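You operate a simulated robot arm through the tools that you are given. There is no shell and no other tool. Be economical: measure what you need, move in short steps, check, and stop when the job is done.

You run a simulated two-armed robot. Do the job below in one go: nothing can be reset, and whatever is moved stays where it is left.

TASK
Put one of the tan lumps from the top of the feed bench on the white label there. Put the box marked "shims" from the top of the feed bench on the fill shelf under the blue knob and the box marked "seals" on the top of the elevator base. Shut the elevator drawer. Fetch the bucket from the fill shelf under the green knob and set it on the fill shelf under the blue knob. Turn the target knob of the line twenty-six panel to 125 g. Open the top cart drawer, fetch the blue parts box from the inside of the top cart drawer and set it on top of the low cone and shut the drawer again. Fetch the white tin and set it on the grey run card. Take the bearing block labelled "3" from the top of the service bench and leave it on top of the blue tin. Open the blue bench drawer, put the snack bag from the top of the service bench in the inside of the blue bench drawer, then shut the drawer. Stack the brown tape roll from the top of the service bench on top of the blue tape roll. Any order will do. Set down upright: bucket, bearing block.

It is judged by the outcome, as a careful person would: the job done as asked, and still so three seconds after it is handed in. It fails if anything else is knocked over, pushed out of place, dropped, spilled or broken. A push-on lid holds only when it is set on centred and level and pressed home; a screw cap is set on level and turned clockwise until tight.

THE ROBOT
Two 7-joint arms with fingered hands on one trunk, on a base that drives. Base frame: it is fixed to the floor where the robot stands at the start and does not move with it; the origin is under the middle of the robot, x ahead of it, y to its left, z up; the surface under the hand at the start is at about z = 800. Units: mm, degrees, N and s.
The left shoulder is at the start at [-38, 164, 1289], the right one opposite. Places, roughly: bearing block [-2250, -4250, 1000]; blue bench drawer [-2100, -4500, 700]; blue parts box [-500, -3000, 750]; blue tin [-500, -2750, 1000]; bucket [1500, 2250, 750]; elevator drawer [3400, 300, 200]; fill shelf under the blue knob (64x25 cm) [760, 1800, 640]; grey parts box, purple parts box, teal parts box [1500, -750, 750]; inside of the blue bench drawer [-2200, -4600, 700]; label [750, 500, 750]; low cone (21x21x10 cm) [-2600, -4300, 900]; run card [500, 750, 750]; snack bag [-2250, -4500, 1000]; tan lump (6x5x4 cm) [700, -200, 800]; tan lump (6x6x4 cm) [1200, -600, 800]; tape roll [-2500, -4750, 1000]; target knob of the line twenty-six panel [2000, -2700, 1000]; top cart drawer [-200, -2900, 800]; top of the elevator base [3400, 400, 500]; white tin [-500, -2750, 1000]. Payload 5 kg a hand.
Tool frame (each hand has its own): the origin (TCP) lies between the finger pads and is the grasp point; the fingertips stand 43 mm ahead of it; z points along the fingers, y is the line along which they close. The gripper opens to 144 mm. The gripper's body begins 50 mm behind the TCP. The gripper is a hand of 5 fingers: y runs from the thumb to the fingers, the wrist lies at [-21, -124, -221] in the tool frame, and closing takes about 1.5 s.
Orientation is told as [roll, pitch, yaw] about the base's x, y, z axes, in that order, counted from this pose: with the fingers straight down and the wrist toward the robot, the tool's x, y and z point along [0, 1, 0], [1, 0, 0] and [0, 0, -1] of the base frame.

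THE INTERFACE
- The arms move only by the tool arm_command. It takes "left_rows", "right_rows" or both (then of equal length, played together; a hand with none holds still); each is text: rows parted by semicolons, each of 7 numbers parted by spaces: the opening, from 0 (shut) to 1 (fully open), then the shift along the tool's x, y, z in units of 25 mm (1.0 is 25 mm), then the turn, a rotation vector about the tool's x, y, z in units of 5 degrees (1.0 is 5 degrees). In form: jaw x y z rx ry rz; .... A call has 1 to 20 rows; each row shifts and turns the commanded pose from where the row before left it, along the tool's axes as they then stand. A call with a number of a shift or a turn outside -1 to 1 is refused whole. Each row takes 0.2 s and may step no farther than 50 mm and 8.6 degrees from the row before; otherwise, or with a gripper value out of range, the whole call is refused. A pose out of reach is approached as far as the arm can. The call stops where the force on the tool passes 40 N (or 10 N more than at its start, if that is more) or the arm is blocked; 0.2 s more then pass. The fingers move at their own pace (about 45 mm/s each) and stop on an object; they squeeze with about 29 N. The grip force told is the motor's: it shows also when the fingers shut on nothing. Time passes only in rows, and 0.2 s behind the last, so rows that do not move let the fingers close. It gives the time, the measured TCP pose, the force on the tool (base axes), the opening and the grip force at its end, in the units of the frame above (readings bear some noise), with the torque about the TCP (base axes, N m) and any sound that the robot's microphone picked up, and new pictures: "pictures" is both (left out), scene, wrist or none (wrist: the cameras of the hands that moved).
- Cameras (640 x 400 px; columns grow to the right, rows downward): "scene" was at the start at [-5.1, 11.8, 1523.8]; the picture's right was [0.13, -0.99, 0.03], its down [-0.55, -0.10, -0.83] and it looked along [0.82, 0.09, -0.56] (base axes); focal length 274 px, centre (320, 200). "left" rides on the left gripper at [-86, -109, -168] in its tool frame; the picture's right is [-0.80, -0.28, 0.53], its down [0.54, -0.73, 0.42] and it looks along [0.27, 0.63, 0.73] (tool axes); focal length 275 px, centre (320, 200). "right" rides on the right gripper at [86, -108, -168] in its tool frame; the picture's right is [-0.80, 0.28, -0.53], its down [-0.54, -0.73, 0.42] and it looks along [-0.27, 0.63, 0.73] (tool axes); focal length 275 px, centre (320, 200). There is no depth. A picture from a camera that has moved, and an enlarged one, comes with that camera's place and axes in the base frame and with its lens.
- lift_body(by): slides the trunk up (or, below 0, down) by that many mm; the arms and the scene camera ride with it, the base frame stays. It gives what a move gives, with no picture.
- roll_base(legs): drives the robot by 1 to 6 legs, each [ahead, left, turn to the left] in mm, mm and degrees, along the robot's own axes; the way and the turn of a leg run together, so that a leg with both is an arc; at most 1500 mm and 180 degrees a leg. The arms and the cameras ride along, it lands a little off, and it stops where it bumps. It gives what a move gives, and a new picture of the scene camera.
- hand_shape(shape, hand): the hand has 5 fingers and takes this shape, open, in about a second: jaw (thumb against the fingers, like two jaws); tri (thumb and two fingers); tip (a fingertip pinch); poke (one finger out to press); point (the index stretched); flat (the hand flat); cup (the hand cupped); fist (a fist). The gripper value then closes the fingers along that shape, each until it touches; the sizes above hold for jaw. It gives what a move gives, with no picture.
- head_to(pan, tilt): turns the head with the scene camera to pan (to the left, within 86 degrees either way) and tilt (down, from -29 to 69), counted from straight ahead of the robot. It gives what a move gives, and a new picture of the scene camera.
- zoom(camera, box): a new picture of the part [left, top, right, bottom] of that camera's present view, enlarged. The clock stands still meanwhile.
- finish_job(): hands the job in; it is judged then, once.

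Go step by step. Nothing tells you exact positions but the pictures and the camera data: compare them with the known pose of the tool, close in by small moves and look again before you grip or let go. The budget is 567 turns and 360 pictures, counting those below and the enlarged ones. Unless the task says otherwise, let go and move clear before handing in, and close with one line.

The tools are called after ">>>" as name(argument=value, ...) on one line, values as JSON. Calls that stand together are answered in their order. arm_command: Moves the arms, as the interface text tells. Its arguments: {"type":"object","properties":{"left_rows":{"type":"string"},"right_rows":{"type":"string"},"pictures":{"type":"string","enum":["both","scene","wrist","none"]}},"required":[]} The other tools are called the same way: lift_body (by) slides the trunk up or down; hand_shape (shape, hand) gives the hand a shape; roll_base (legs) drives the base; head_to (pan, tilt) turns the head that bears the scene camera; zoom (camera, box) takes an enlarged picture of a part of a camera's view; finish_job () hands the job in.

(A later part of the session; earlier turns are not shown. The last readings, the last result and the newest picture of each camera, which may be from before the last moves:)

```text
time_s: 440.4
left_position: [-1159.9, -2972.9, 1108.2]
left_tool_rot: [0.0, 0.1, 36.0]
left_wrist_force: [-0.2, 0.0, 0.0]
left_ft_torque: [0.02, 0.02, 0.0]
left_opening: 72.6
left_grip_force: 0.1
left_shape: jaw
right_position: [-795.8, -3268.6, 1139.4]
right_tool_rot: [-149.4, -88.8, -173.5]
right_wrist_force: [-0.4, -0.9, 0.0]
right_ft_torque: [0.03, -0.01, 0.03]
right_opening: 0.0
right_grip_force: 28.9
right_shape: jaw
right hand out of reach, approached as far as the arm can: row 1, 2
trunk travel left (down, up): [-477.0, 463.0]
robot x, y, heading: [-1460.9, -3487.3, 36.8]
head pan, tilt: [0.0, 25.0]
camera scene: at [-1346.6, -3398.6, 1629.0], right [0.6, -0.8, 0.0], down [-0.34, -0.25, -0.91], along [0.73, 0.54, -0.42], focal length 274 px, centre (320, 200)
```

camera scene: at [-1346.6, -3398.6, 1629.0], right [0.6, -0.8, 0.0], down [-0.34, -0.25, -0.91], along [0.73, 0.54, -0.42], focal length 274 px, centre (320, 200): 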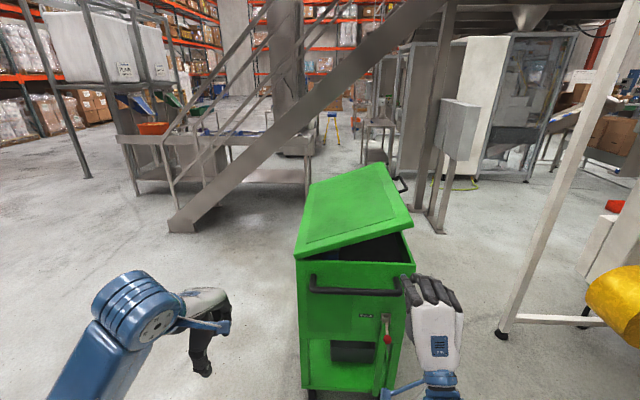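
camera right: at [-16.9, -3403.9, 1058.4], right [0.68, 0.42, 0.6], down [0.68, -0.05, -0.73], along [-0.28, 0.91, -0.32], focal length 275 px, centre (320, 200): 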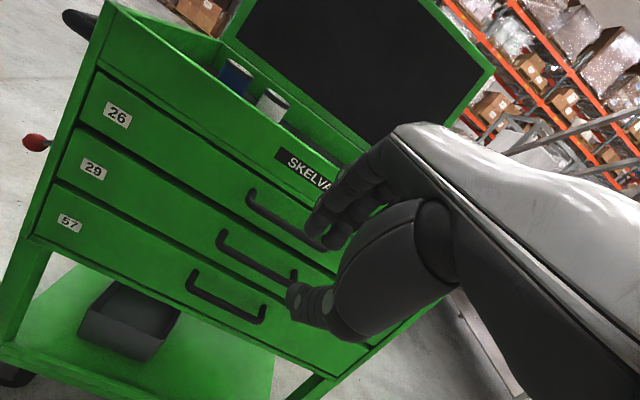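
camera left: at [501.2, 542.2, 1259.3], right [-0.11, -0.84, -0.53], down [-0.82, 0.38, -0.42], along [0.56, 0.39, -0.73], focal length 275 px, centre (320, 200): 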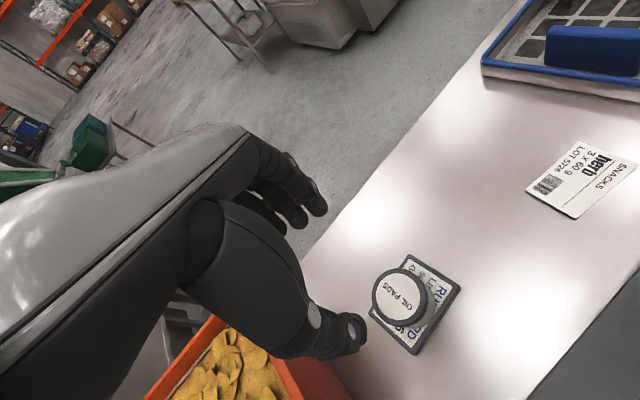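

The right hand points forward, level with the gap. I lower it slightly and drive forward so its fingertips enter under the lid's front corner.

>>> arm_command(right_rows="0 0 -0.8 0 0 0 0;0 0 -0.8 0 0 0 0;0 0 -0.7 0 0 0 0;0 0 -0.5 0 0 0 0", pictures="none")

>>> roll_base(legs=[[240, 0, -3]])

>>> zoom(camera="scene", box=[260, 180, 500, 340])

```text
time_s: 441.4
left_position: [-1160.5, -2973.1, 1109.9]
left_tool_rot: [0.0, 0.2, 36.0]
left_wrist_force: [0.0, 0.7, -0.5]
left_ft_torque: [-0.02, -0.01, 0.02]
left_opening: 72.5
left_grip_force: 0.1
left_shape: jaw
right_position: [-792.6, -3270.7, 1068.5]
right_tool_rot: [-148.2, -89.0, -175.0]
right_wrist_force: [-0.5, 0.3, -0.3]
right_ft_torque: [-0.01, 0.01, -0.04]
right_opening: 0.1
right_grip_force: 28.9
right_shape: jaw
trunk travel left (down, up): [-477.0, 463.0]
robot x, y, heading: [-1462.5, -3490.9, 37.2]
head pan, tilt: [0.0, 25.0]
```

```text
time_s: 443.1
left_position: [-946.2, -2853.8, 1108.2]
left_tool_rot: [0.0, 0.1, 33.0]
left_wrist_force: [-0.1, -0.4, -1.1]
left_ft_torque: [-0.02, 0.01, 0.05]
left_opening: 72.3
left_grip_force: 0.1
left_shape: jaw
right_position: [-593.7, -3169.8, 1070.0]
right_tool_rot: [-147.5, -89.0, -178.5]
right_wrist_force: [0.3, -0.4, 0.3]
right_ft_torque: [-0.02, 0.01, 0.0]
right_opening: 0.0
right_grip_force: 28.9
right_shape: jaw
trunk travel left (down, up): [-477.0, 463.0]
robot x, y, heading: [-1268.7, -3353.7, 34.0]
head pan, tilt: [0.0, 25.0]
camera scene: at [-1153.4, -3270.6, 1629.1], right [0.56, -0.83, 0.0], down [-0.35, -0.24, -0.91], along [0.75, 0.51, -0.42], focal length 274 px, centre (320, 200)
```

scene: 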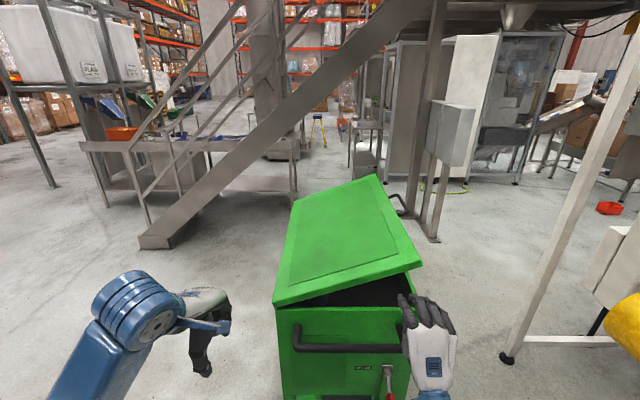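

```text
2.50 times, centred on (380, 260) of scene
camera zoom: at [-1153.4, -3270.6, 1629.1], right [0.56, -0.83, 0.0], down [-0.35, -0.24, -0.91], along [0.75, 0.51, -0.42], focal length 685 px, centre (170, 50)
```

zoom: 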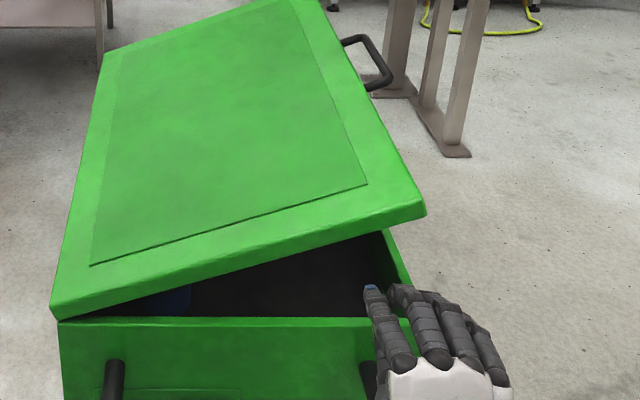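

I advance 95 mm under the lid and raise until it touches.

>>> arm_command(right_rows="0 0 0 1 0 0 0;0 0 0 1 0 0 0;0 0 0 1 0 0 0;0 0 0 0.8 0 0 0;0 0 0.4 0 0 0 0;0 0 0.4 0 0 0 0", pictures="scene")

>>> zoom(camera="scene", box=[260, 180, 460, 320])

```text
time_s: 444.6
left_position: [-945.7, -2854.2, 1109.3]
left_tool_rot: [0.0, 0.0, 33.1]
left_wrist_force: [-0.7, -0.4, -0.5]
left_ft_torque: [0.02, -0.01, 0.0]
left_opening: 72.5
left_grip_force: 0.0
left_shape: jaw
right_position: [-516.6, -3114.3, 1090.4]
right_tool_rot: [-143.7, -89.1, 177.7]
right_wrist_force: [-4.7, -3.4, -13.0]
right_ft_torque: [0.31, -0.19, -0.09]
right_opening: 0.0
right_grip_force: 29.0
right_shape: jaw
trunk travel left (down, up): [-477.0, 463.0]
robot x, y, heading: [-1274.5, -3347.7, 33.6]
head pan, tilt: [0.0, 25.0]
camera scene: at [-1152.8, -3270.6, 1629.0], right [0.56, -0.83, 0.0], down [-0.35, -0.24, -0.91], along [0.75, 0.51, -0.42], focal length 274 px, centre (320, 200)
```

scene: 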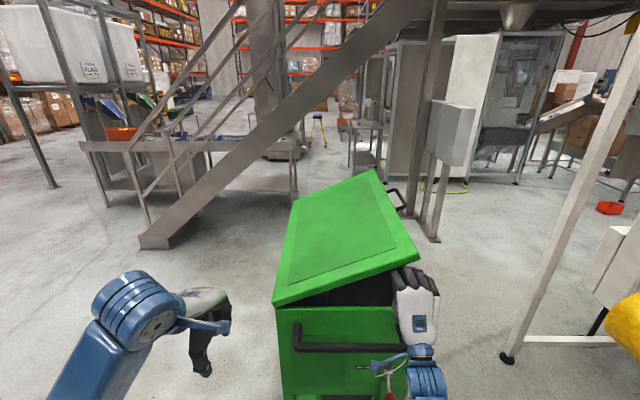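

```text
2.86 times, centred on (360, 250) of scene
camera zoom: at [-1152.8, -3270.6, 1629.0], right [0.56, -0.83, 0.0], down [-0.35, -0.24, -0.91], along [0.75, 0.51, -0.42], focal length 783 px, centre (206, 57)
```

zoom: 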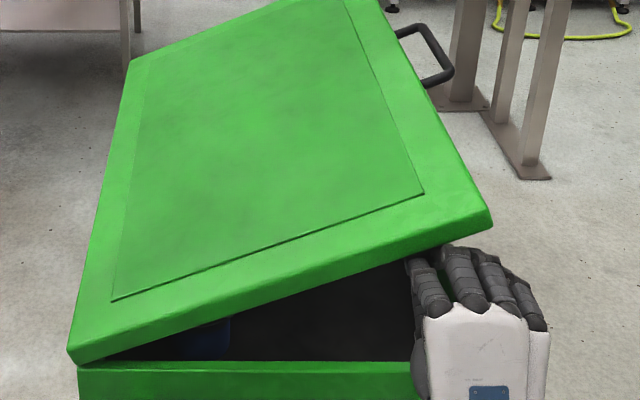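

The lid is moving on my hand. I go on along the arc.

>>> arm_command(right_rows="0 0.25 0.8 0 0 0 0;0 0.3 0.8 0 0 0 0;0 0.35 0.8 0 0 0 0;0 0.44 0.76 0 0 0 0;0 0.44 0.76 0 0 0 0", pictures="scene")

```text
time_s: 445.8
left_position: [-943.9, -2854.0, 1109.5]
left_tool_rot: [0.0, 0.0, 33.0]
left_wrist_force: [0.6, 0.8, 1.1]
left_ft_torque: [-0.01, 0.02, 0.01]
left_opening: 72.1
left_grip_force: 0.0
left_shape: jaw
right_position: [-538.1, -3078.2, 1190.5]
right_tool_rot: [-148.5, -89.0, -177.6]
right_wrist_force: [-0.8, -4.8, -8.2]
right_ft_torque: [-0.02, -0.12, 0.08]
right_opening: 0.2
right_grip_force: 28.9
right_shape: jaw
trunk travel left (down, up): [-477.0, 463.0]
robot x, y, heading: [-1272.8, -3349.8, 33.7]
head pan, tilt: [0.0, 25.0]
camera scene: at [-1152.4, -3270.5, 1629.0], right [0.56, -0.83, 0.0], down [-0.35, -0.24, -0.91], along [0.75, 0.51, -0.42], focal length 274 px, centre (320, 200)
```

scene: 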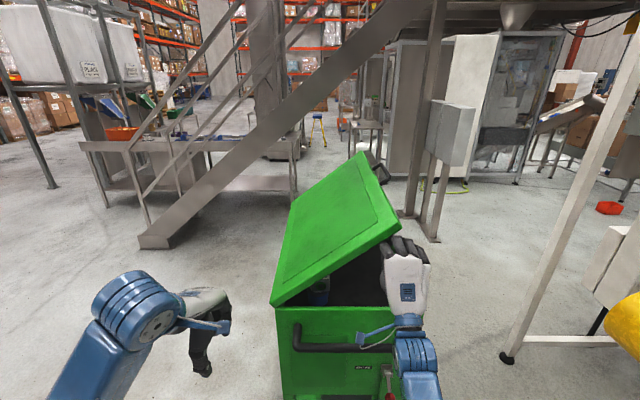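

Force is small. I continue raising the lid toward upright.

>>> arm_command(right_rows="0 0.64 0.85 0 0 0 0;0 0.64 0.85 0 0 0 0;0 0.64 0.85 0 0 0 0;0 0.67 0.58 0 0 0 0;0 0.67 0.58 0 0 0 0;0 0.67 0.58 0 0 0 0;0 0.76 0.45 0 0 0 0;0 0.76 0.45 0 0 0 0;0 0.76 0.45 0 0 0 0", pictures="scene")

```text
time_s: 447.4
left_position: [-946.0, -2854.0, 1108.5]
left_tool_rot: [0.0, 0.2, 32.9]
left_wrist_force: [0.2, 1.4, -0.2]
left_ft_torque: [-0.03, 0.02, -0.02]
left_opening: 72.5
left_grip_force: 0.0
left_shape: jaw
right_position: [-589.6, -3006.8, 1262.8]
right_tool_rot: [-88.9, -80.3, 121.6]
right_wrist_force: [1.1, -4.8, -1.1]
right_ft_torque: [0.08, 0.0, 0.02]
right_opening: 0.2
right_grip_force: 29.0
right_shape: jaw
trunk travel left (down, up): [-477.0, 463.0]
robot x, y, heading: [-1273.1, -3351.6, 33.9]
head pan, tilt: [0.0, 25.0]
stopped in row 8 (right hand): the arm was blocked; the commanded pose is now the measured one
camera scene: at [-1153.2, -3270.2, 1629.1], right [0.56, -0.83, 0.0], down [-0.35, -0.24, -0.91], along [0.75, 0.51, -0.42], focal length 274 px, centre (320, 200)
```

scene: 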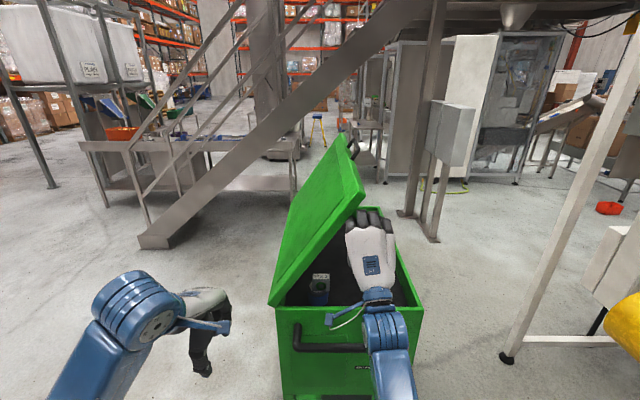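

The lid is half up and the block stands. The arm is at its limit, so I push on by moving the base left.

>>> roll_base(legs=[[0, 130, 0]])

```text
time_s: 448.7
left_position: [-1020.4, -2743.1, 1109.3]
left_tool_rot: [0.0, 0.1, 33.1]
left_wrist_force: [-0.8, 0.3, 0.0]
left_ft_torque: [-0.02, -0.01, -0.01]
left_opening: 72.1
left_grip_force: 0.0
left_shape: jaw
right_position: [-665.5, -2891.9, 1263.6]
right_tool_rot: [-88.8, -80.4, 121.7]
right_wrist_force: [-0.2, 0.7, 0.6]
right_ft_torque: [-0.01, -0.03, -0.03]
right_opening: 0.1
right_grip_force: 28.9
right_shape: jaw
trunk travel left (down, up): [-477.0, 463.0]
robot x, y, heading: [-1345.8, -3242.3, 34.1]
head pan, tilt: [0.0, 25.0]
camera scene: at [-1227.9, -3159.4, 1629.0], right [0.56, -0.83, 0.0], down [-0.35, -0.24, -0.91], along [0.75, 0.51, -0.42], focal length 274 px, centre (320, 200)
```

scene: 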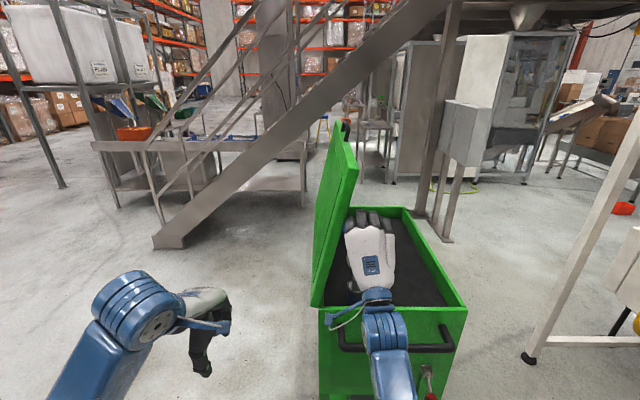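

Nearly upright. I push on another 90 mm.

>>> roll_base(legs=[[0, 90, 0]])

```text
time_s: 449.8
left_position: [-1071.7, -2669.5, 1108.8]
left_tool_rot: [0.0, 0.2, 33.2]
left_wrist_force: [-0.1, 0.6, -0.2]
left_ft_torque: [-0.01, 0.0, 0.02]
left_opening: 72.4
left_grip_force: 0.1
left_shape: jaw
right_position: [-716.8, -2818.2, 1261.7]
right_tool_rot: [-88.6, -80.5, 121.7]
right_wrist_force: [0.5, 1.0, 0.9]
right_ft_torque: [0.01, 0.02, -0.03]
right_opening: 0.1
right_grip_force: 29.2
right_shape: jaw
trunk travel left (down, up): [-477.0, 463.0]
robot x, y, heading: [-1397.0, -3171.2, 34.0]
head pan, tilt: [0.0, 25.0]
camera scene: at [-1278.0, -3085.3, 1629.0], right [0.56, -0.83, 0.0], down [-0.35, -0.24, -0.91], along [0.75, 0.51, -0.42], focal length 274 px, centre (320, 200)
```

scene: 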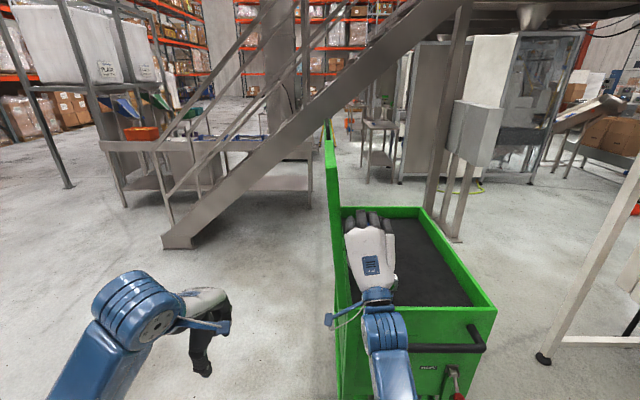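

The lid is vertical now. A little more, to bring it back past upright.

>>> roll_base(legs=[[0, 90, 0]])

```text
time_s: 450.8
left_position: [-1099.3, -2626.1, 1108.3]
left_tool_rot: [-0.1, 0.1, 32.9]
left_wrist_force: [-0.6, 0.2, 0.2]
left_ft_torque: [-0.09, -0.09, 0.01]
left_opening: 72.2
left_grip_force: 0.0
left_shape: jaw
right_position: [-737.1, -2784.7, 1263.2]
right_tool_rot: [-88.9, -80.1, 120.7]
right_wrist_force: [19.7, -23.9, -0.8]
right_ft_torque: [0.27, 0.19, -0.13]
right_opening: 0.0
right_grip_force: 29.1
right_shape: jaw
trunk travel left (down, up): [-477.0, 463.0]
robot x, y, heading: [-1426.0, -3121.0, 33.7]
head pan, tilt: [0.0, 25.0]
stopped in leg 1: the force on the tool passed its limit at 74 N (the readings are from after the stop); the commanded pose is now the measured one
camera scene: at [-1308.2, -3039.8, 1629.0], right [0.56, -0.83, 0.0], down [-0.35, -0.24, -0.91], along [0.75, 0.5, -0.42], focal length 274 px, centre (320, 200)
```

scene: 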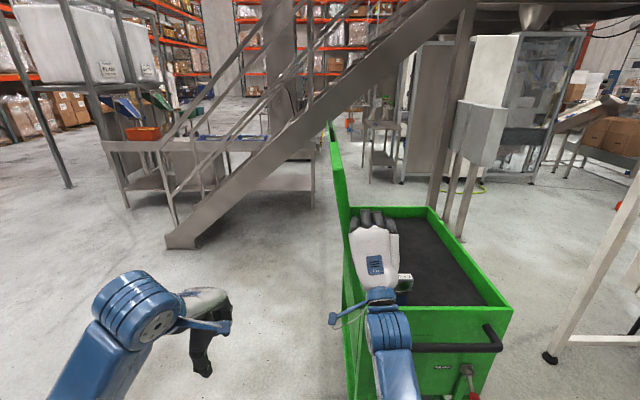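

The lid has reached its open stop. I ease off and back the hand straight out, then look.

>>> roll_base(legs=[[0, -40, 0], [-350, 0, 0]])

>>> zoom(camera="scene", box=[270, 80, 470, 260])

```text
time_s: 453.6
left_position: [-1372.0, -2852.2, 1108.6]
left_tool_rot: [0.0, 0.1, 33.7]
left_wrist_force: [0.6, -0.4, 0.2]
left_ft_torque: [0.02, 0.01, -0.01]
left_opening: 72.7
left_grip_force: 0.1
left_shape: jaw
right_position: [-1013.4, -3002.2, 1262.4]
right_tool_rot: [-88.9, -80.1, 121.9]
right_wrist_force: [-0.4, 0.6, 0.4]
right_ft_torque: [-0.02, 0.04, 0.02]
right_opening: 0.1
right_grip_force: 29.5
right_shape: jaw
trunk travel left (down, up): [-477.0, 463.0]
robot x, y, heading: [-1694.3, -3349.7, 34.5]
head pan, tilt: [0.0, 25.0]
camera scene: at [-1575.5, -3269.4, 1629.0], right [0.57, -0.82, 0.0], down [-0.35, -0.24, -0.91], along [0.75, 0.51, -0.42], focal length 274 px, centre (320, 200)
```

scene: 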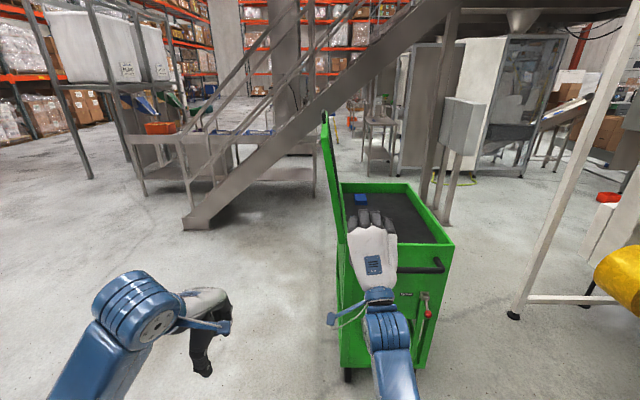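

```text
2.22 times, centred on (370, 170) of scene
camera zoom: at [-1575.5, -3269.4, 1629.0], right [0.57, -0.82, 0.0], down [-0.35, -0.24, -0.91], along [0.75, 0.51, -0.42], focal length 609 px, centre (209, 267)
```

zoom: 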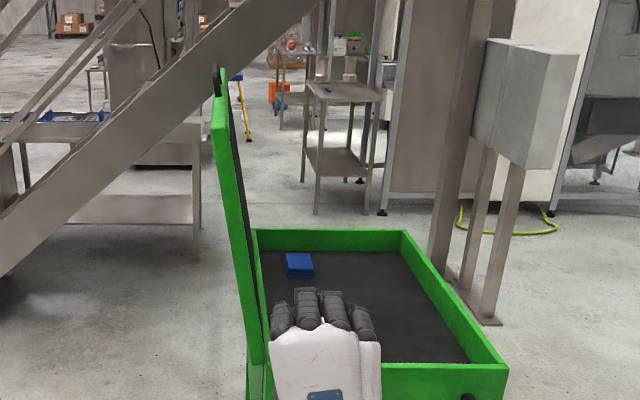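

The lid is open again at its stop. I bring the right hand back to pointing down, aside, to see the tins.

>>> arm_command(right_rows="0.3 -0.8 0 0 0 0 1;0.3 -0.8 0 0 0 0 1;0.3 -0.8 0 0 1 0 0;0.3 -0.8 0 0 1 0 0;0.3 -0.8 0 0 1 0 0;0.3 -0.8 0 0 1 0 0;0.3 -0.8 0 0 1 0 0;0.3 -0.8 0 0 1 0 0;0.3 -0.8 0 0 1 0 0;0.3 -0.8 0 0 1 0 0;0.3 0 0 0 1 0 0;0.3 0 0 0 1 0 0;0.3 0 -0.3 0 1 0 0;0.3 0 -0.3 0 1 0 0;0.3 0 -0.3 0 1 0 0;0.3 0 -0.3 0 1 0 0;0.3 0 -0.3 0 1 0 0;0.3 0 -0.3 0 1 0 0;0.3 0 -0.3 0 1 0 0;0.3 0 -0.3 0 1 0 0", pictures="scene")

>>> zoom(camera="scene", box=[300, 100, 460, 280])

```text
time_s: 457.8
left_position: [-1372.9, -2852.8, 1109.3]
left_tool_rot: [0.0, 0.1, 33.7]
left_wrist_force: [-0.7, -1.5, -0.3]
left_ft_torque: [0.0, -0.03, 0.03]
left_opening: 72.2
left_grip_force: 0.1
left_shape: jaw
right_position: [-949.3, -3199.9, 1244.4]
right_tool_rot: [0.2, 0.3, 32.9]
right_wrist_force: [-0.8, -0.5, -0.2]
right_ft_torque: [-0.03, -0.02, 0.0]
right_opening: 43.1
right_grip_force: 0.1
right_shape: jaw
trunk travel left (down, up): [-477.0, 463.0]
robot x, y, heading: [-1696.8, -3352.8, 34.6]
head pan, tilt: [0.0, 25.0]
camera scene: at [-1575.9, -3269.8, 1629.0], right [0.57, -0.82, 0.0], down [-0.35, -0.24, -0.91], along [0.75, 0.51, -0.42], focal length 274 px, centre (320, 200)
```

scene: 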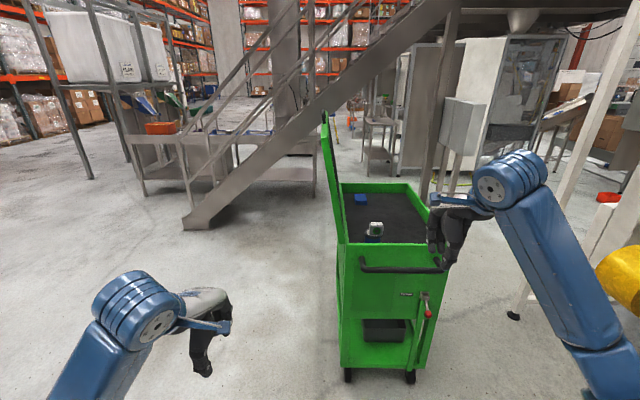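

```text
2.22 times, centred on (380, 190) of scene
camera zoom: at [-1575.9, -3269.8, 1629.0], right [0.57, -0.82, 0.0], down [-0.35, -0.24, -0.91], along [0.75, 0.51, -0.42], focal length 609 px, centre (187, 222)
```

zoom: 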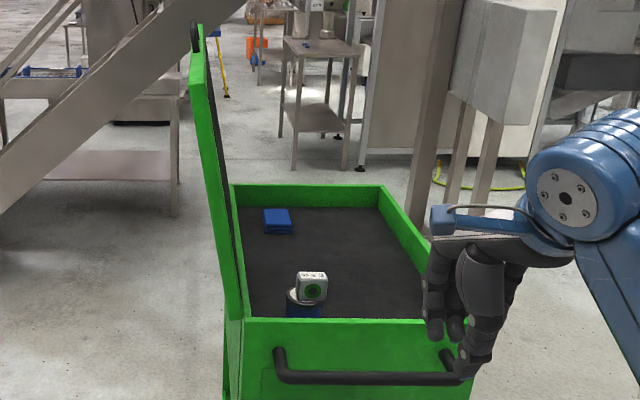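

The block is still on the tin; I zoom to see how it sits.

>>> zoom(camera="scene", box=[345, 200, 405, 250])

```text
8.00 times, centred on (375, 225) of scene
camera zoom: at [-1575.9, -3269.8, 1629.0], right [0.57, -0.82, 0.0], down [-0.35, -0.24, -0.91], along [0.75, 0.51, -0.42], focal length 2193 px, centre (-120, 0)
```

zoom: 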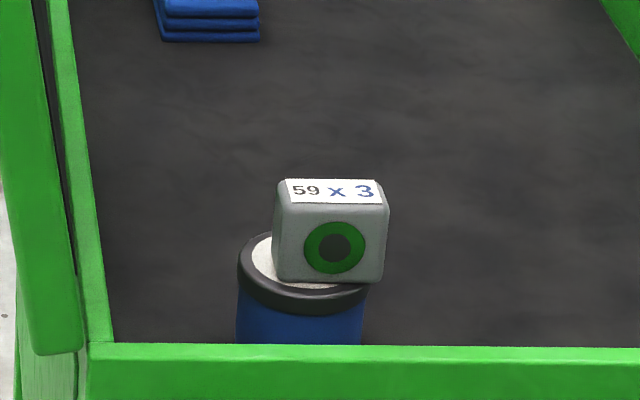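

The block stands safely on the blue tin. I will reach the far side by the open left way around the fill stations instead.

>>> roll_base(legs=[[905, 1140, 0], [906, 1137, 0], [989, 1080, 0], [1083, 953, 0], [1046, 372, 0], [1393, -77, 0]])

```text
time_s: 487.2
left_position: [-497.4, 3079.2, 1109.3]
left_tool_rot: [-0.1, 0.0, 34.0]
left_wrist_force: [0.3, -0.3, 1.1]
left_ft_torque: [-0.02, 0.0, 0.0]
left_opening: 72.3
left_grip_force: 0.1
left_shape: jaw
right_position: [-70.4, 2726.7, 1241.0]
right_tool_rot: [0.1, 0.8, 32.8]
right_wrist_force: [0.8, 0.2, 0.0]
right_ft_torque: [-0.01, 0.03, -0.01]
right_opening: 43.1
right_grip_force: 0.1
right_shape: jaw
trunk travel left (down, up): [-477.0, 463.0]
robot x, y, heading: [-808.1, 2578.6, 34.7]
head pan, tilt: [0.0, 25.0]
stopped in leg 5: the robot was blocked; the commanded pose is now the measured one
camera scene: at [-699.3, 2659.4, 1629.6], right [0.57, -0.82, 0.0], down [-0.34, -0.24, -0.91], along [0.74, 0.52, -0.42], focal length 274 px, centre (320, 200)
```

scene: 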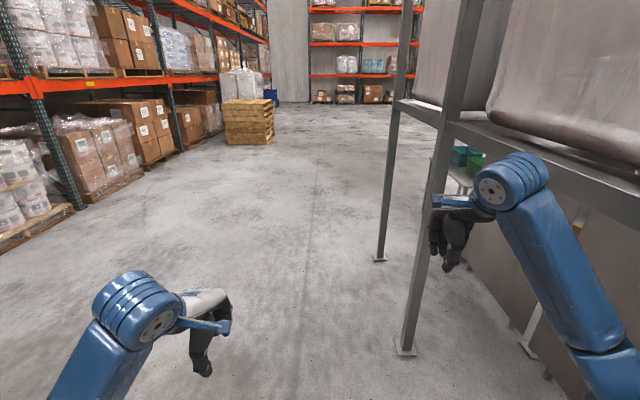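

The right arm touched a frame post. I side-step left and go on around the back of the frame.

>>> roll_base(legs=[[-30, 450, 0], [1400, 0, 0], [1400, 0, 0], [594, -1008, 0], [-22, -1261, 0], [0, 0, 88]])

```text
time_s: 511.5
left_position: [2867.7, 4149.3, 1108.2]
left_tool_rot: [-0.2, 0.0, 30.8]
left_wrist_force: [0.2, 1.1, -1.1]
left_ft_torque: [-0.07, 0.01, -0.01]
left_opening: 72.2
left_grip_force: 0.1
left_shape: jaw
right_position: [3274.9, 3776.5, 1239.5]
right_tool_rot: [0.1, 0.7, 29.8]
right_wrist_force: [0.4, 0.9, 0.5]
right_ft_torque: [-0.05, 0.01, -0.02]
right_opening: 42.8
right_grip_force: 0.0
right_shape: jaw
trunk travel left (down, up): [-477.0, 463.0]
robot x, y, heading: [2521.9, 3666.9, 31.6]
head pan, tilt: [0.0, 25.0]
stopped in leg 5: the robot was blocked; the commanded pose is now the measured one
camera scene: at [2644.4, 3743.0, 1629.2], right [0.53, -0.85, 0.0], down [-0.36, -0.22, -0.91], along [0.77, 0.48, -0.42], focal length 274 px, centre (320, 200)
```

scene: 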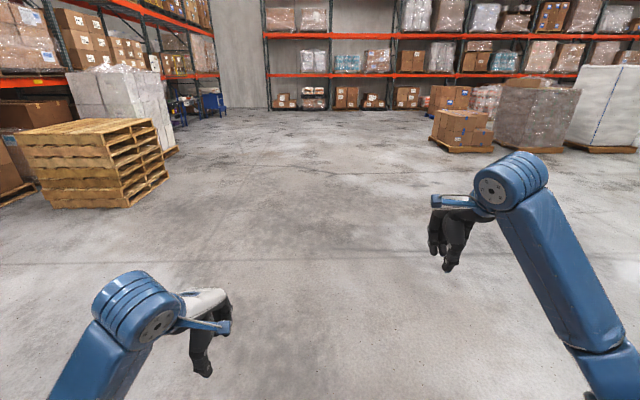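

Blocked again while moving right. I look to the right.

>>> head_to(pan=-75, tilt=30)

```text
time_s: 512.9
left_position: [2868.0, 4148.0, 1108.7]
left_tool_rot: [0.0, 0.1, 30.7]
left_wrist_force: [-0.5, -0.1, 0.1]
left_ft_torque: [0.0, 0.0, -0.01]
left_opening: 72.2
left_grip_force: 0.1
left_shape: jaw
right_position: [3276.3, 3774.0, 1240.0]
right_tool_rot: [0.1, 0.7, 29.6]
right_wrist_force: [-1.2, 0.3, 0.2]
right_ft_torque: [0.04, 0.0, 0.01]
right_opening: 43.0
right_grip_force: 0.2
right_shape: jaw
trunk travel left (down, up): [-477.0, 463.0]
robot x, y, heading: [2521.9, 3665.8, 31.8]
head pan, tilt: [-75.0, 30.0]
camera scene: at [2633.0, 3629.8, 1621.1], right [-0.68, -0.73, 0.0], down [-0.36, 0.34, -0.87], along [0.63, -0.59, -0.5], focal length 274 px, centre (320, 200)
```

scene: 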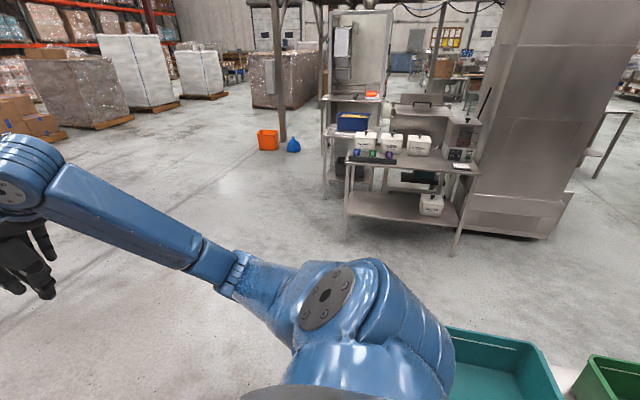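

A table with teal and green bins stands to the right. I go round its far end, turn in the open and come to the front of the fill shelves.

>>> roll_base(legs=[[650, 60, 0], [0, 0, 91.5], [-927, -119, 0], [-505, 870, 0], [-117, 766, 0], [-117, 766, 0]])

```text
time_s: 537.2
left_position: [1466.2, 1827.1, 1108.9]
left_tool_rot: [-0.1, 0.1, 120.7]
left_wrist_force: [-0.5, -0.7, -0.3]
left_ft_torque: [-0.03, -0.01, 0.01]
left_opening: 72.0
left_grip_force: 0.1
left_shape: jaw
right_position: [1840.2, 2234.8, 1238.3]
right_tool_rot: [0.2, 0.8, 119.6]
right_wrist_force: [0.6, 0.8, -0.1]
right_ft_torque: [0.02, 0.02, 0.01]
right_opening: 43.3
right_grip_force: 0.1
right_shape: jaw
trunk travel left (down, up): [-477.0, 463.0]
robot x, y, heading: [1948.4, 1480.7, 121.7]
head pan, tilt: [-75.0, 30.0]
camera scene: at [1985.8, 1591.9, 1621.1], right [0.73, -0.69, 0.0], down [-0.34, -0.36, -0.87], along [0.59, 0.63, -0.5], focal length 274 px, centre (320, 200)
```

scene: 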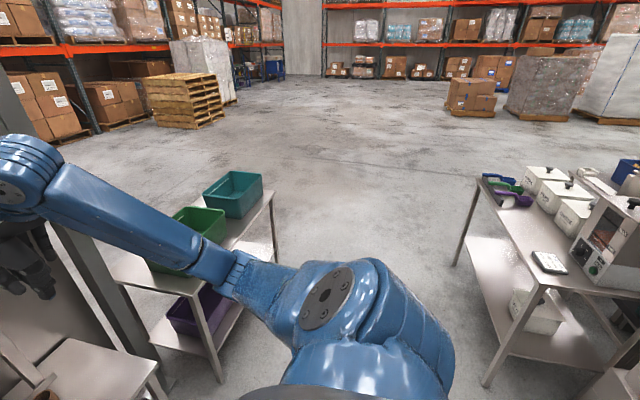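

I am in front of the shelves; the bins look undisturbed. I look ahead.

>>> head_to(pan=10, tilt=35)

```text
time_s: 538.8
left_position: [1466.8, 1827.0, 1108.3]
left_tool_rot: [-0.1, 0.1, 120.8]
left_wrist_force: [0.0, 0.6, -1.0]
left_ft_torque: [0.03, 0.01, 0.02]
left_opening: 72.3
left_grip_force: 0.1
left_shape: jaw
right_position: [1839.7, 2234.1, 1240.0]
right_tool_rot: [0.1, 0.8, 119.5]
right_wrist_force: [0.0, -0.4, 0.4]
right_ft_torque: [-0.03, 0.0, 0.0]
right_opening: 43.3
right_grip_force: 0.0
right_shape: jaw
trunk travel left (down, up): [-477.0, 463.0]
robot x, y, heading: [1952.5, 1481.8, 121.8]
head pan, tilt: [10.0, 35.0]
camera scene: at [1865.0, 1591.8, 1613.3], right [0.75, 0.66, 0.0], down [0.38, -0.43, -0.82], along [-0.54, 0.61, -0.57], focal length 274 px, centre (320, 200)
```

scene: 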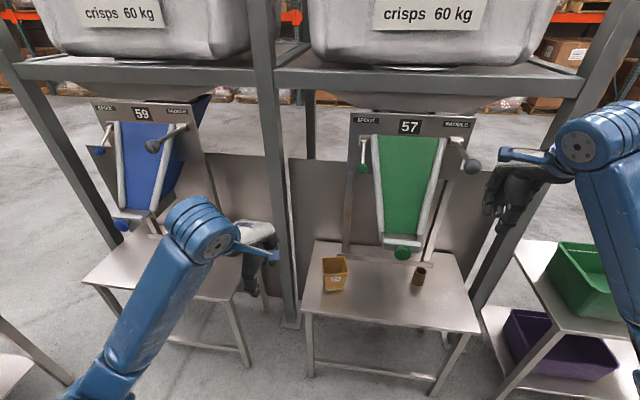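

The yellow bucket stands on the shelf under the green knob. I zoom on it and the blue shelf.

>>> zoom(camera="scene", box=[80, 200, 480, 380])

>>> zoom(camera="scene", box=[295, 235, 375, 305])

```text
1.60 times, centred on (280, 290) of scene
camera zoom: at [1865.0, 1591.8, 1613.3], right [0.75, 0.66, 0.0], down [0.38, -0.43, -0.82], along [-0.54, 0.61, -0.57], focal length 439 px, centre (384, 56)
```

zoom: 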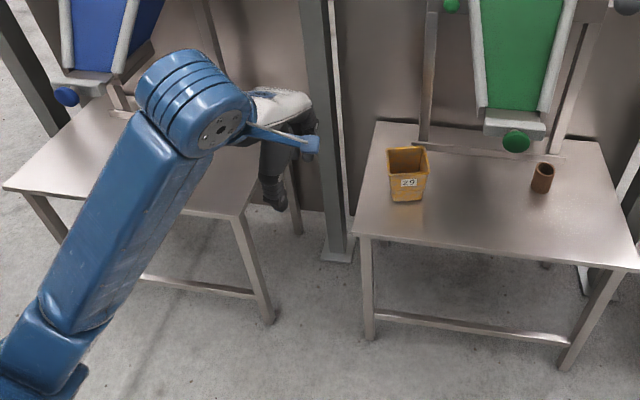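

```text
5.71 times, centred on (335, 270) of scene
camera zoom: at [1865.0, 1591.8, 1613.3], right [0.75, 0.66, 0.0], down [0.38, -0.43, -0.82], along [-0.54, 0.61, -0.57], focal length 1567 px, centre (234, -200)
```

zoom: 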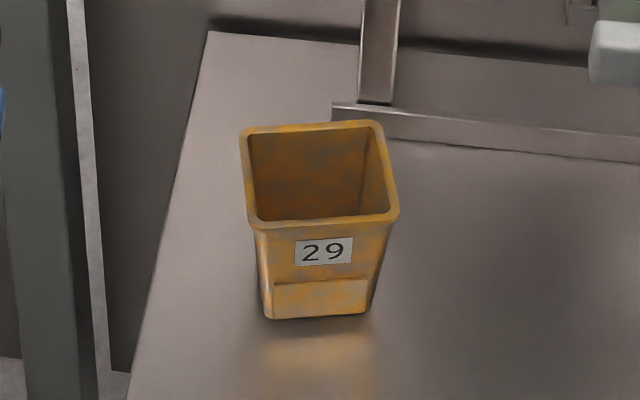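

An open square bucket "29", about 112 mm wide at the rim. I drive forward 220 mm and bring the left hand over it.

>>> roll_base(legs=[[220, 0, 0]])

>>> arm_command(left_rows="1 -0.97 0.8 -0.2 0 0 -0.9;1 -0.97 0.8 -0.2 0 0 -0.9;1 -0.97 0.8 0 0 0 0;1 -0.97 0.8 0 0 0 0;1 -0.97 0.8 0 0 0 0;1 -0.97 0.8 0 0 0 0;1 0 0 0.8 0 0 0;1 0 0 0.8 0 0 0;1 0 0 0 0 0 0", pictures="wrist")

```text
time_s: 540.5
left_position: [1353.3, 2012.6, 1110.0]
left_tool_rot: [0.0, 0.2, 120.9]
left_wrist_force: [0.2, -0.3, 0.8]
left_ft_torque: [0.02, -0.07, -0.02]
left_opening: 72.2
left_grip_force: 0.2
left_shape: jaw
right_position: [1725.6, 2421.4, 1239.6]
right_tool_rot: [0.2, 0.7, 119.6]
right_wrist_force: [12.2, 3.1, 6.6]
right_ft_torque: [0.34, -0.29, -0.34]
right_opening: 42.8
right_grip_force: 0.0
right_shape: jaw
trunk travel left (down, up): [-477.0, 463.0]
robot x, y, heading: [1834.0, 1667.1, 121.5]
head pan, tilt: [10.0, 35.0]
camera scene: at [1751.1, 1778.2, 1613.5], right [0.75, 0.67, 0.0], down [0.38, -0.43, -0.82], along [-0.55, 0.61, -0.57], focal length 274 px, centre (320, 200)
```

scene: 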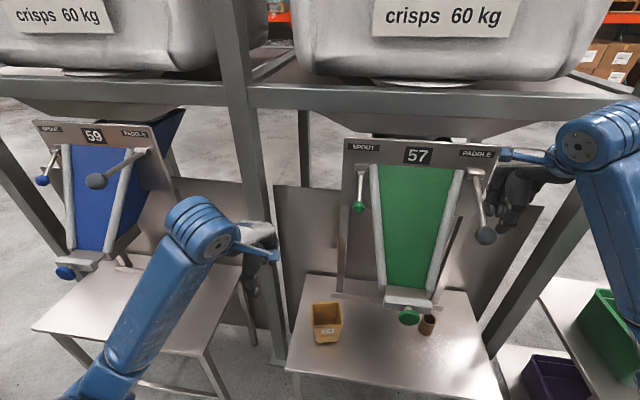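

```text
time_s: 542.5
left_position: [1394.1, 2200.2, 1077.7]
left_tool_rot: [0.1, 0.1, 129.8]
left_wrist_force: [-0.2, -0.1, -1.6]
left_ft_torque: [0.01, 0.02, 0.01]
left_opening: 143.8
left_grip_force: 0.1
left_shape: jaw
right_position: [1724.1, 2421.1, 1239.8]
right_tool_rot: [0.1, 0.7, 119.5]
right_wrist_force: [10.0, 4.2, 6.8]
right_ft_torque: [0.3, -0.24, -0.29]
right_opening: 43.3
right_grip_force: 0.0
right_shape: jaw
trunk travel left (down, up): [-477.0, 463.0]
robot x, y, heading: [1834.9, 1667.4, 121.9]
head pan, tilt: [10.0, 35.0]
camera left: at [1528.3, 2171.1, 1245.7], right [0.79, 0.29, -0.53], down [0.05, -0.91, -0.42], along [-0.61, 0.31, -0.73], focal length 275 px, centre (320, 200)
```

left: 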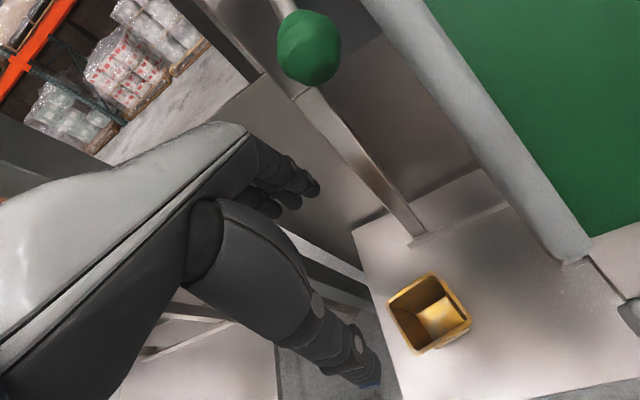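

The right hand touches the paddle lever. I draw it straight back at once.

>>> arm_command(right_rows="0.3 0 -1 0 0 0 0;0.3 0 -1 0 0 0 0;0.3 0 -1 0 0 0 0;0.3 0 -1 0 0 0 0;0.3 0 -1 0 0 0 0;0.3 0 -1 0 0 0 0", pictures="none")

>>> zoom(camera="scene", box=[280, 100, 600, 360])

```text
time_s: 543.9
left_position: [1392.3, 2198.1, 1078.3]
left_tool_rot: [0.0, 0.1, 129.8]
left_wrist_force: [-0.1, -0.2, 0.6]
left_ft_torque: [0.01, 0.0, -0.03]
left_opening: 143.4
left_grip_force: 0.0
left_shape: jaw
right_position: [1798.0, 2289.1, 1241.3]
right_tool_rot: [0.1, 0.9, 119.6]
right_wrist_force: [0.4, 0.6, -0.7]
right_ft_torque: [-0.03, 0.02, -0.01]
right_opening: 43.2
right_grip_force: 0.0
right_shape: jaw
trunk travel left (down, up): [-477.0, 463.0]
robot x, y, heading: [1837.3, 1666.0, 121.8]
head pan, tilt: [10.0, 35.0]
```

```text
1.54 times, centred on (440, 230) of scene
camera zoom: at [1750.1, 1777.8, 1613.2], right [0.75, 0.67, 0.0], down [0.38, -0.43, -0.82], along [-0.55, 0.61, -0.57], focal length 422 px, centre (135, 154)
```

zoom: 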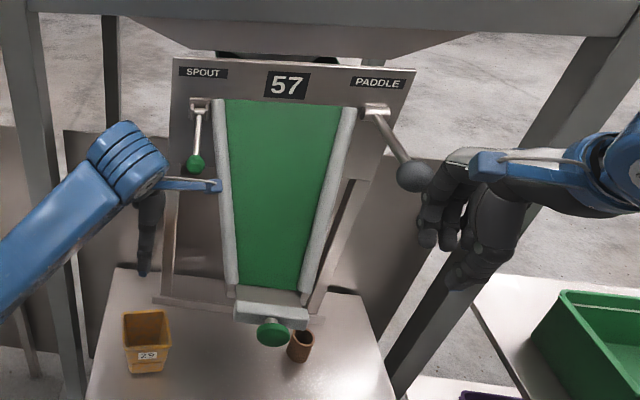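

The lever sprang back to its place; nothing spilled. I trim the left hand and descend toward the bucket.

>>> arm_command(left_rows="1 -0.16 -0.24 1 0 0 0;1 -0.16 -0.24 1 0 0 0;1 0 0 1 0 0 0;1 0 0 1 0 0 0;1 0 0 1 0 0 0;1 0 0 1 0 0 0;1 0 0 1 0 0 0;1 0 0 1 0 0 0;1 0 0 1 0 0 0;1 0 0 1 0 0 0;1 0 0 0 0 0 0", pictures="wrist")

```text
time_s: 546.3
left_position: [1407.6, 2190.1, 830.4]
left_tool_rot: [-0.1, 0.1, 129.9]
left_wrist_force: [-0.6, -0.5, -0.4]
left_ft_torque: [0.01, 0.01, -0.01]
left_opening: 143.8
left_grip_force: 0.1
left_shape: jaw
right_position: [1798.1, 2290.1, 1242.1]
right_tool_rot: [-0.1, 0.7, 119.6]
right_wrist_force: [0.6, -0.1, -0.7]
right_ft_torque: [0.0, 0.03, 0.0]
right_opening: 43.0
right_grip_force: 0.2
right_shape: jaw
trunk travel left (down, up): [-477.0, 463.0]
robot x, y, heading: [1833.4, 1666.0, 121.6]
head pan, tilt: [10.0, 35.0]
camera left: at [1541.9, 2161.6, 997.7], right [0.8, 0.29, -0.53], down [0.05, -0.91, -0.42], along [-0.6, 0.31, -0.73], focal length 275 px, centre (320, 200)
```

left: 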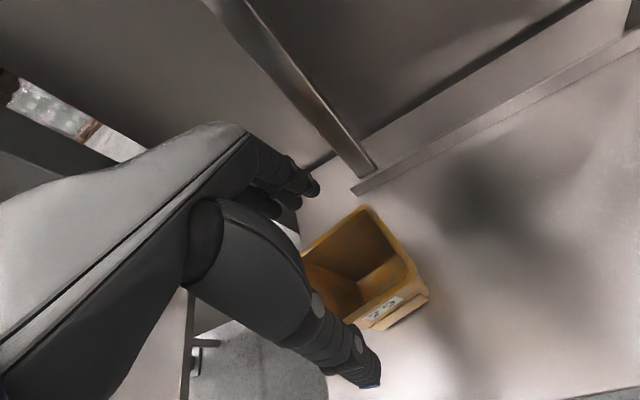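

Thumb and fingers straddle the bucket's front and back walls. I trim, descend and close.

>>> arm_command(left_rows="1 -0.3 0.2 0.6 0 0 0;1 0 0 1 0 0 0;1 0 0 1 0 0 0;1 0 0 1 0 0 0;1 0 0 0.5 0 0 0;1 0 0 0 0 0 0", pictures="none")

>>> arm_command(left_rows="0.3 0 0 0 0 0 0;0 0 0 0 0 0 0;0 0 0 0 0 0 0;0 0 0 0 0 0 0;0 0 0 0 0 0 0;0 0 0 0 0 0 0", pictures="wrist")

```text
time_s: 547.7
left_position: [1410.1, 2199.3, 727.0]
left_tool_rot: [-0.1, 0.1, 129.7]
left_wrist_force: [-0.9, 1.2, 2.0]
left_ft_torque: [0.06, 0.03, 0.01]
left_opening: 143.8
left_grip_force: 0.0
left_shape: jaw
right_position: [1798.2, 2289.6, 1241.1]
right_tool_rot: [-0.1, 0.8, 119.6]
right_wrist_force: [0.8, 0.1, 0.6]
right_ft_torque: [-0.02, 0.02, -0.01]
right_opening: 43.1
right_grip_force: 0.1
right_shape: jaw
trunk travel left (down, up): [-477.0, 463.0]
robot x, y, heading: [1833.8, 1668.6, 121.7]
head pan, tilt: [10.0, 35.0]
```

```text
time_s: 549.1
left_position: [1410.3, 2200.3, 727.5]
left_tool_rot: [-0.1, 0.2, 129.8]
left_wrist_force: [-0.6, -1.0, 0.5]
left_ft_torque: [-0.14, -0.08, -0.02]
left_opening: 74.2
left_grip_force: 29.1
left_shape: jaw
right_position: [1797.3, 2290.7, 1241.4]
right_tool_rot: [-0.1, 0.7, 119.7]
right_wrist_force: [-0.2, 0.1, 0.5]
right_ft_torque: [0.0, -0.01, 0.03]
right_opening: 43.2
right_grip_force: 0.2
right_shape: jaw
trunk travel left (down, up): [-477.0, 463.0]
robot x, y, heading: [1832.7, 1667.4, 121.7]
head pan, tilt: [10.0, 35.0]
camera left: at [1545.0, 2171.9, 894.6], right [0.79, 0.29, -0.53], down [0.05, -0.91, -0.42], along [-0.6, 0.31, -0.73], focal length 275 px, centre (320, 200)
```

left: 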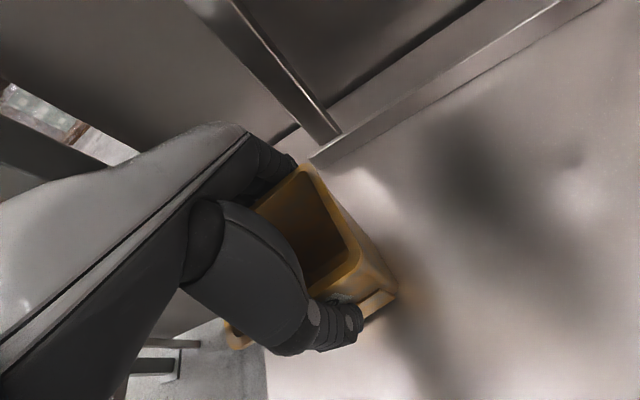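

Gripped. I lift it and check.

>>> arm_command(left_rows="0 0 0 -0.5 0 0 0;0 0 0 -1 0 0 0;0 0 0 -1 0 0 0;0 0 -0.3 -1 0 0 0;0 0 -0.3 -1 0 0 0;0 0 -0.3 -1 0 0 0", pictures="scene")

```text
time_s: 550.5
left_position: [1425.3, 2181.3, 862.6]
left_tool_rot: [-0.1, 0.2, 129.8]
left_wrist_force: [-0.9, -0.1, -4.6]
left_ft_torque: [-0.01, -0.01, 0.0]
left_opening: 74.1
left_grip_force: 29.0
left_shape: jaw
right_position: [1798.2, 2290.5, 1241.3]
right_tool_rot: [0.0, 0.7, 119.5]
right_wrist_force: [-0.5, -0.1, 0.1]
right_ft_torque: [0.04, 0.02, 0.03]
right_opening: 43.2
right_grip_force: 0.1
right_shape: jaw
trunk travel left (down, up): [-477.0, 463.0]
robot x, y, heading: [1831.8, 1666.8, 121.8]
head pan, tilt: [10.0, 35.0]
camera scene: at [1749.9, 1778.4, 1613.3], right [0.75, 0.67, 0.0], down [0.38, -0.43, -0.82], along [-0.55, 0.61, -0.57], focal length 274 px, centre (320, 200)
```

scene: 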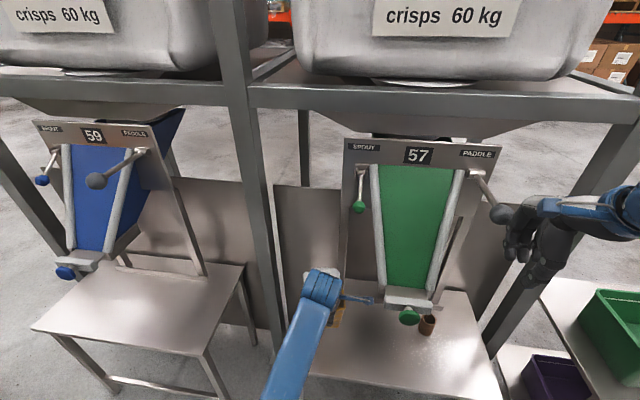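

The bucket hangs upright. I move the base left along the frame to the blue shelf.

>>> roll_base(legs=[[-80, 0, 0], [0, 640, 0]])

```text
time_s: 554.7
left_position: [926.9, 1780.6, 861.7]
left_tool_rot: [0.0, 0.4, 129.6]
left_wrist_force: [14.8, -1.3, -16.9]
left_ft_torque: [0.04, 0.6, 0.02]
left_opening: 74.2
left_grip_force: 29.0
left_shape: jaw
right_position: [1298.1, 1887.5, 1241.4]
right_tool_rot: [0.0, 0.8, 119.5]
right_wrist_force: [0.3, -0.5, 0.2]
right_ft_torque: [0.02, -0.03, 0.01]
right_opening: 43.3
right_grip_force: 0.2
right_shape: jaw
trunk travel left (down, up): [-477.0, 463.0]
robot x, y, heading: [1331.0, 1263.9, 121.8]
head pan, tilt: [10.0, 35.0]
camera scene: at [1249.4, 1375.7, 1613.1], right [0.75, 0.67, 0.0], down [0.38, -0.43, -0.82], along [-0.54, 0.61, -0.57], focal length 274 px, centre (320, 200)
```

scene: 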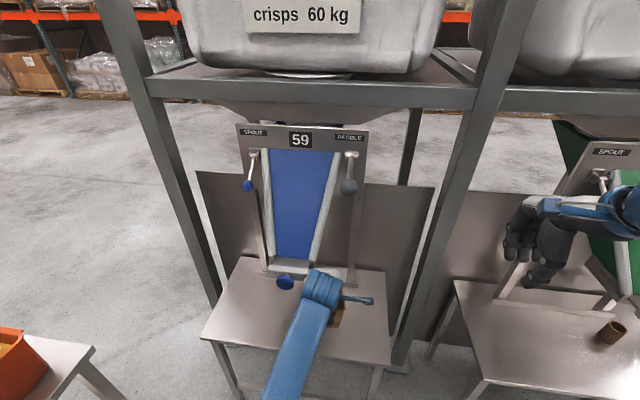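

The wrist touches the blue chute's lower edge. I lower slightly and draw back toward me.

>>> arm_command(left_rows="0 -0.3 -0.3 0.5 0 0 0;0 -0.5 -0.8 0.3 0 0 0;0 -0.5 -0.8 0.3 0 0 0;0 0 0 0 0 0 0", pictures="both")

```text
time_s: 555.9
left_position: [955.9, 1754.5, 831.3]
left_tool_rot: [2.5, -0.9, 129.8]
left_wrist_force: [0.7, 0.1, -3.5]
left_ft_torque: [-0.01, 0.02, -0.01]
left_opening: 74.3
left_grip_force: 29.3
left_shape: jaw
right_position: [1299.5, 1886.5, 1240.7]
right_tool_rot: [0.0, 0.6, 119.4]
right_wrist_force: [-0.2, 0.2, 0.2]
right_ft_torque: [-0.03, 0.02, 0.01]
right_opening: 43.2
right_grip_force: 0.1
right_shape: jaw
trunk travel left (down, up): [-477.0, 463.0]
robot x, y, heading: [1334.4, 1266.5, 121.8]
head pan, tilt: [10.0, 35.0]
stopped in row 4 (left hand): the arm was blocked; the commanded pose is now the measured one
camera scene: at [1249.1, 1375.3, 1613.2], right [0.75, 0.67, 0.0], down [0.38, -0.43, -0.82], along [-0.54, 0.61, -0.57], focal length 274 px, centre (320, 200)
camera left: at [1097.8, 1728.4, 993.5], right [0.77, 0.28, -0.57], down [0.03, -0.91, -0.41], along [-0.64, 0.3, -0.71], focal length 275 px, centre (320, 200)
```

scene: 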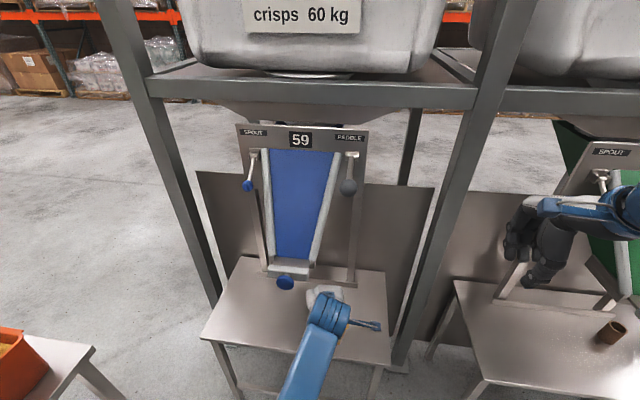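
left: 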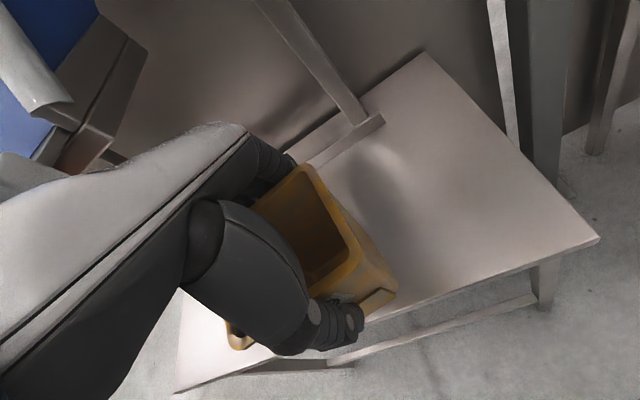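

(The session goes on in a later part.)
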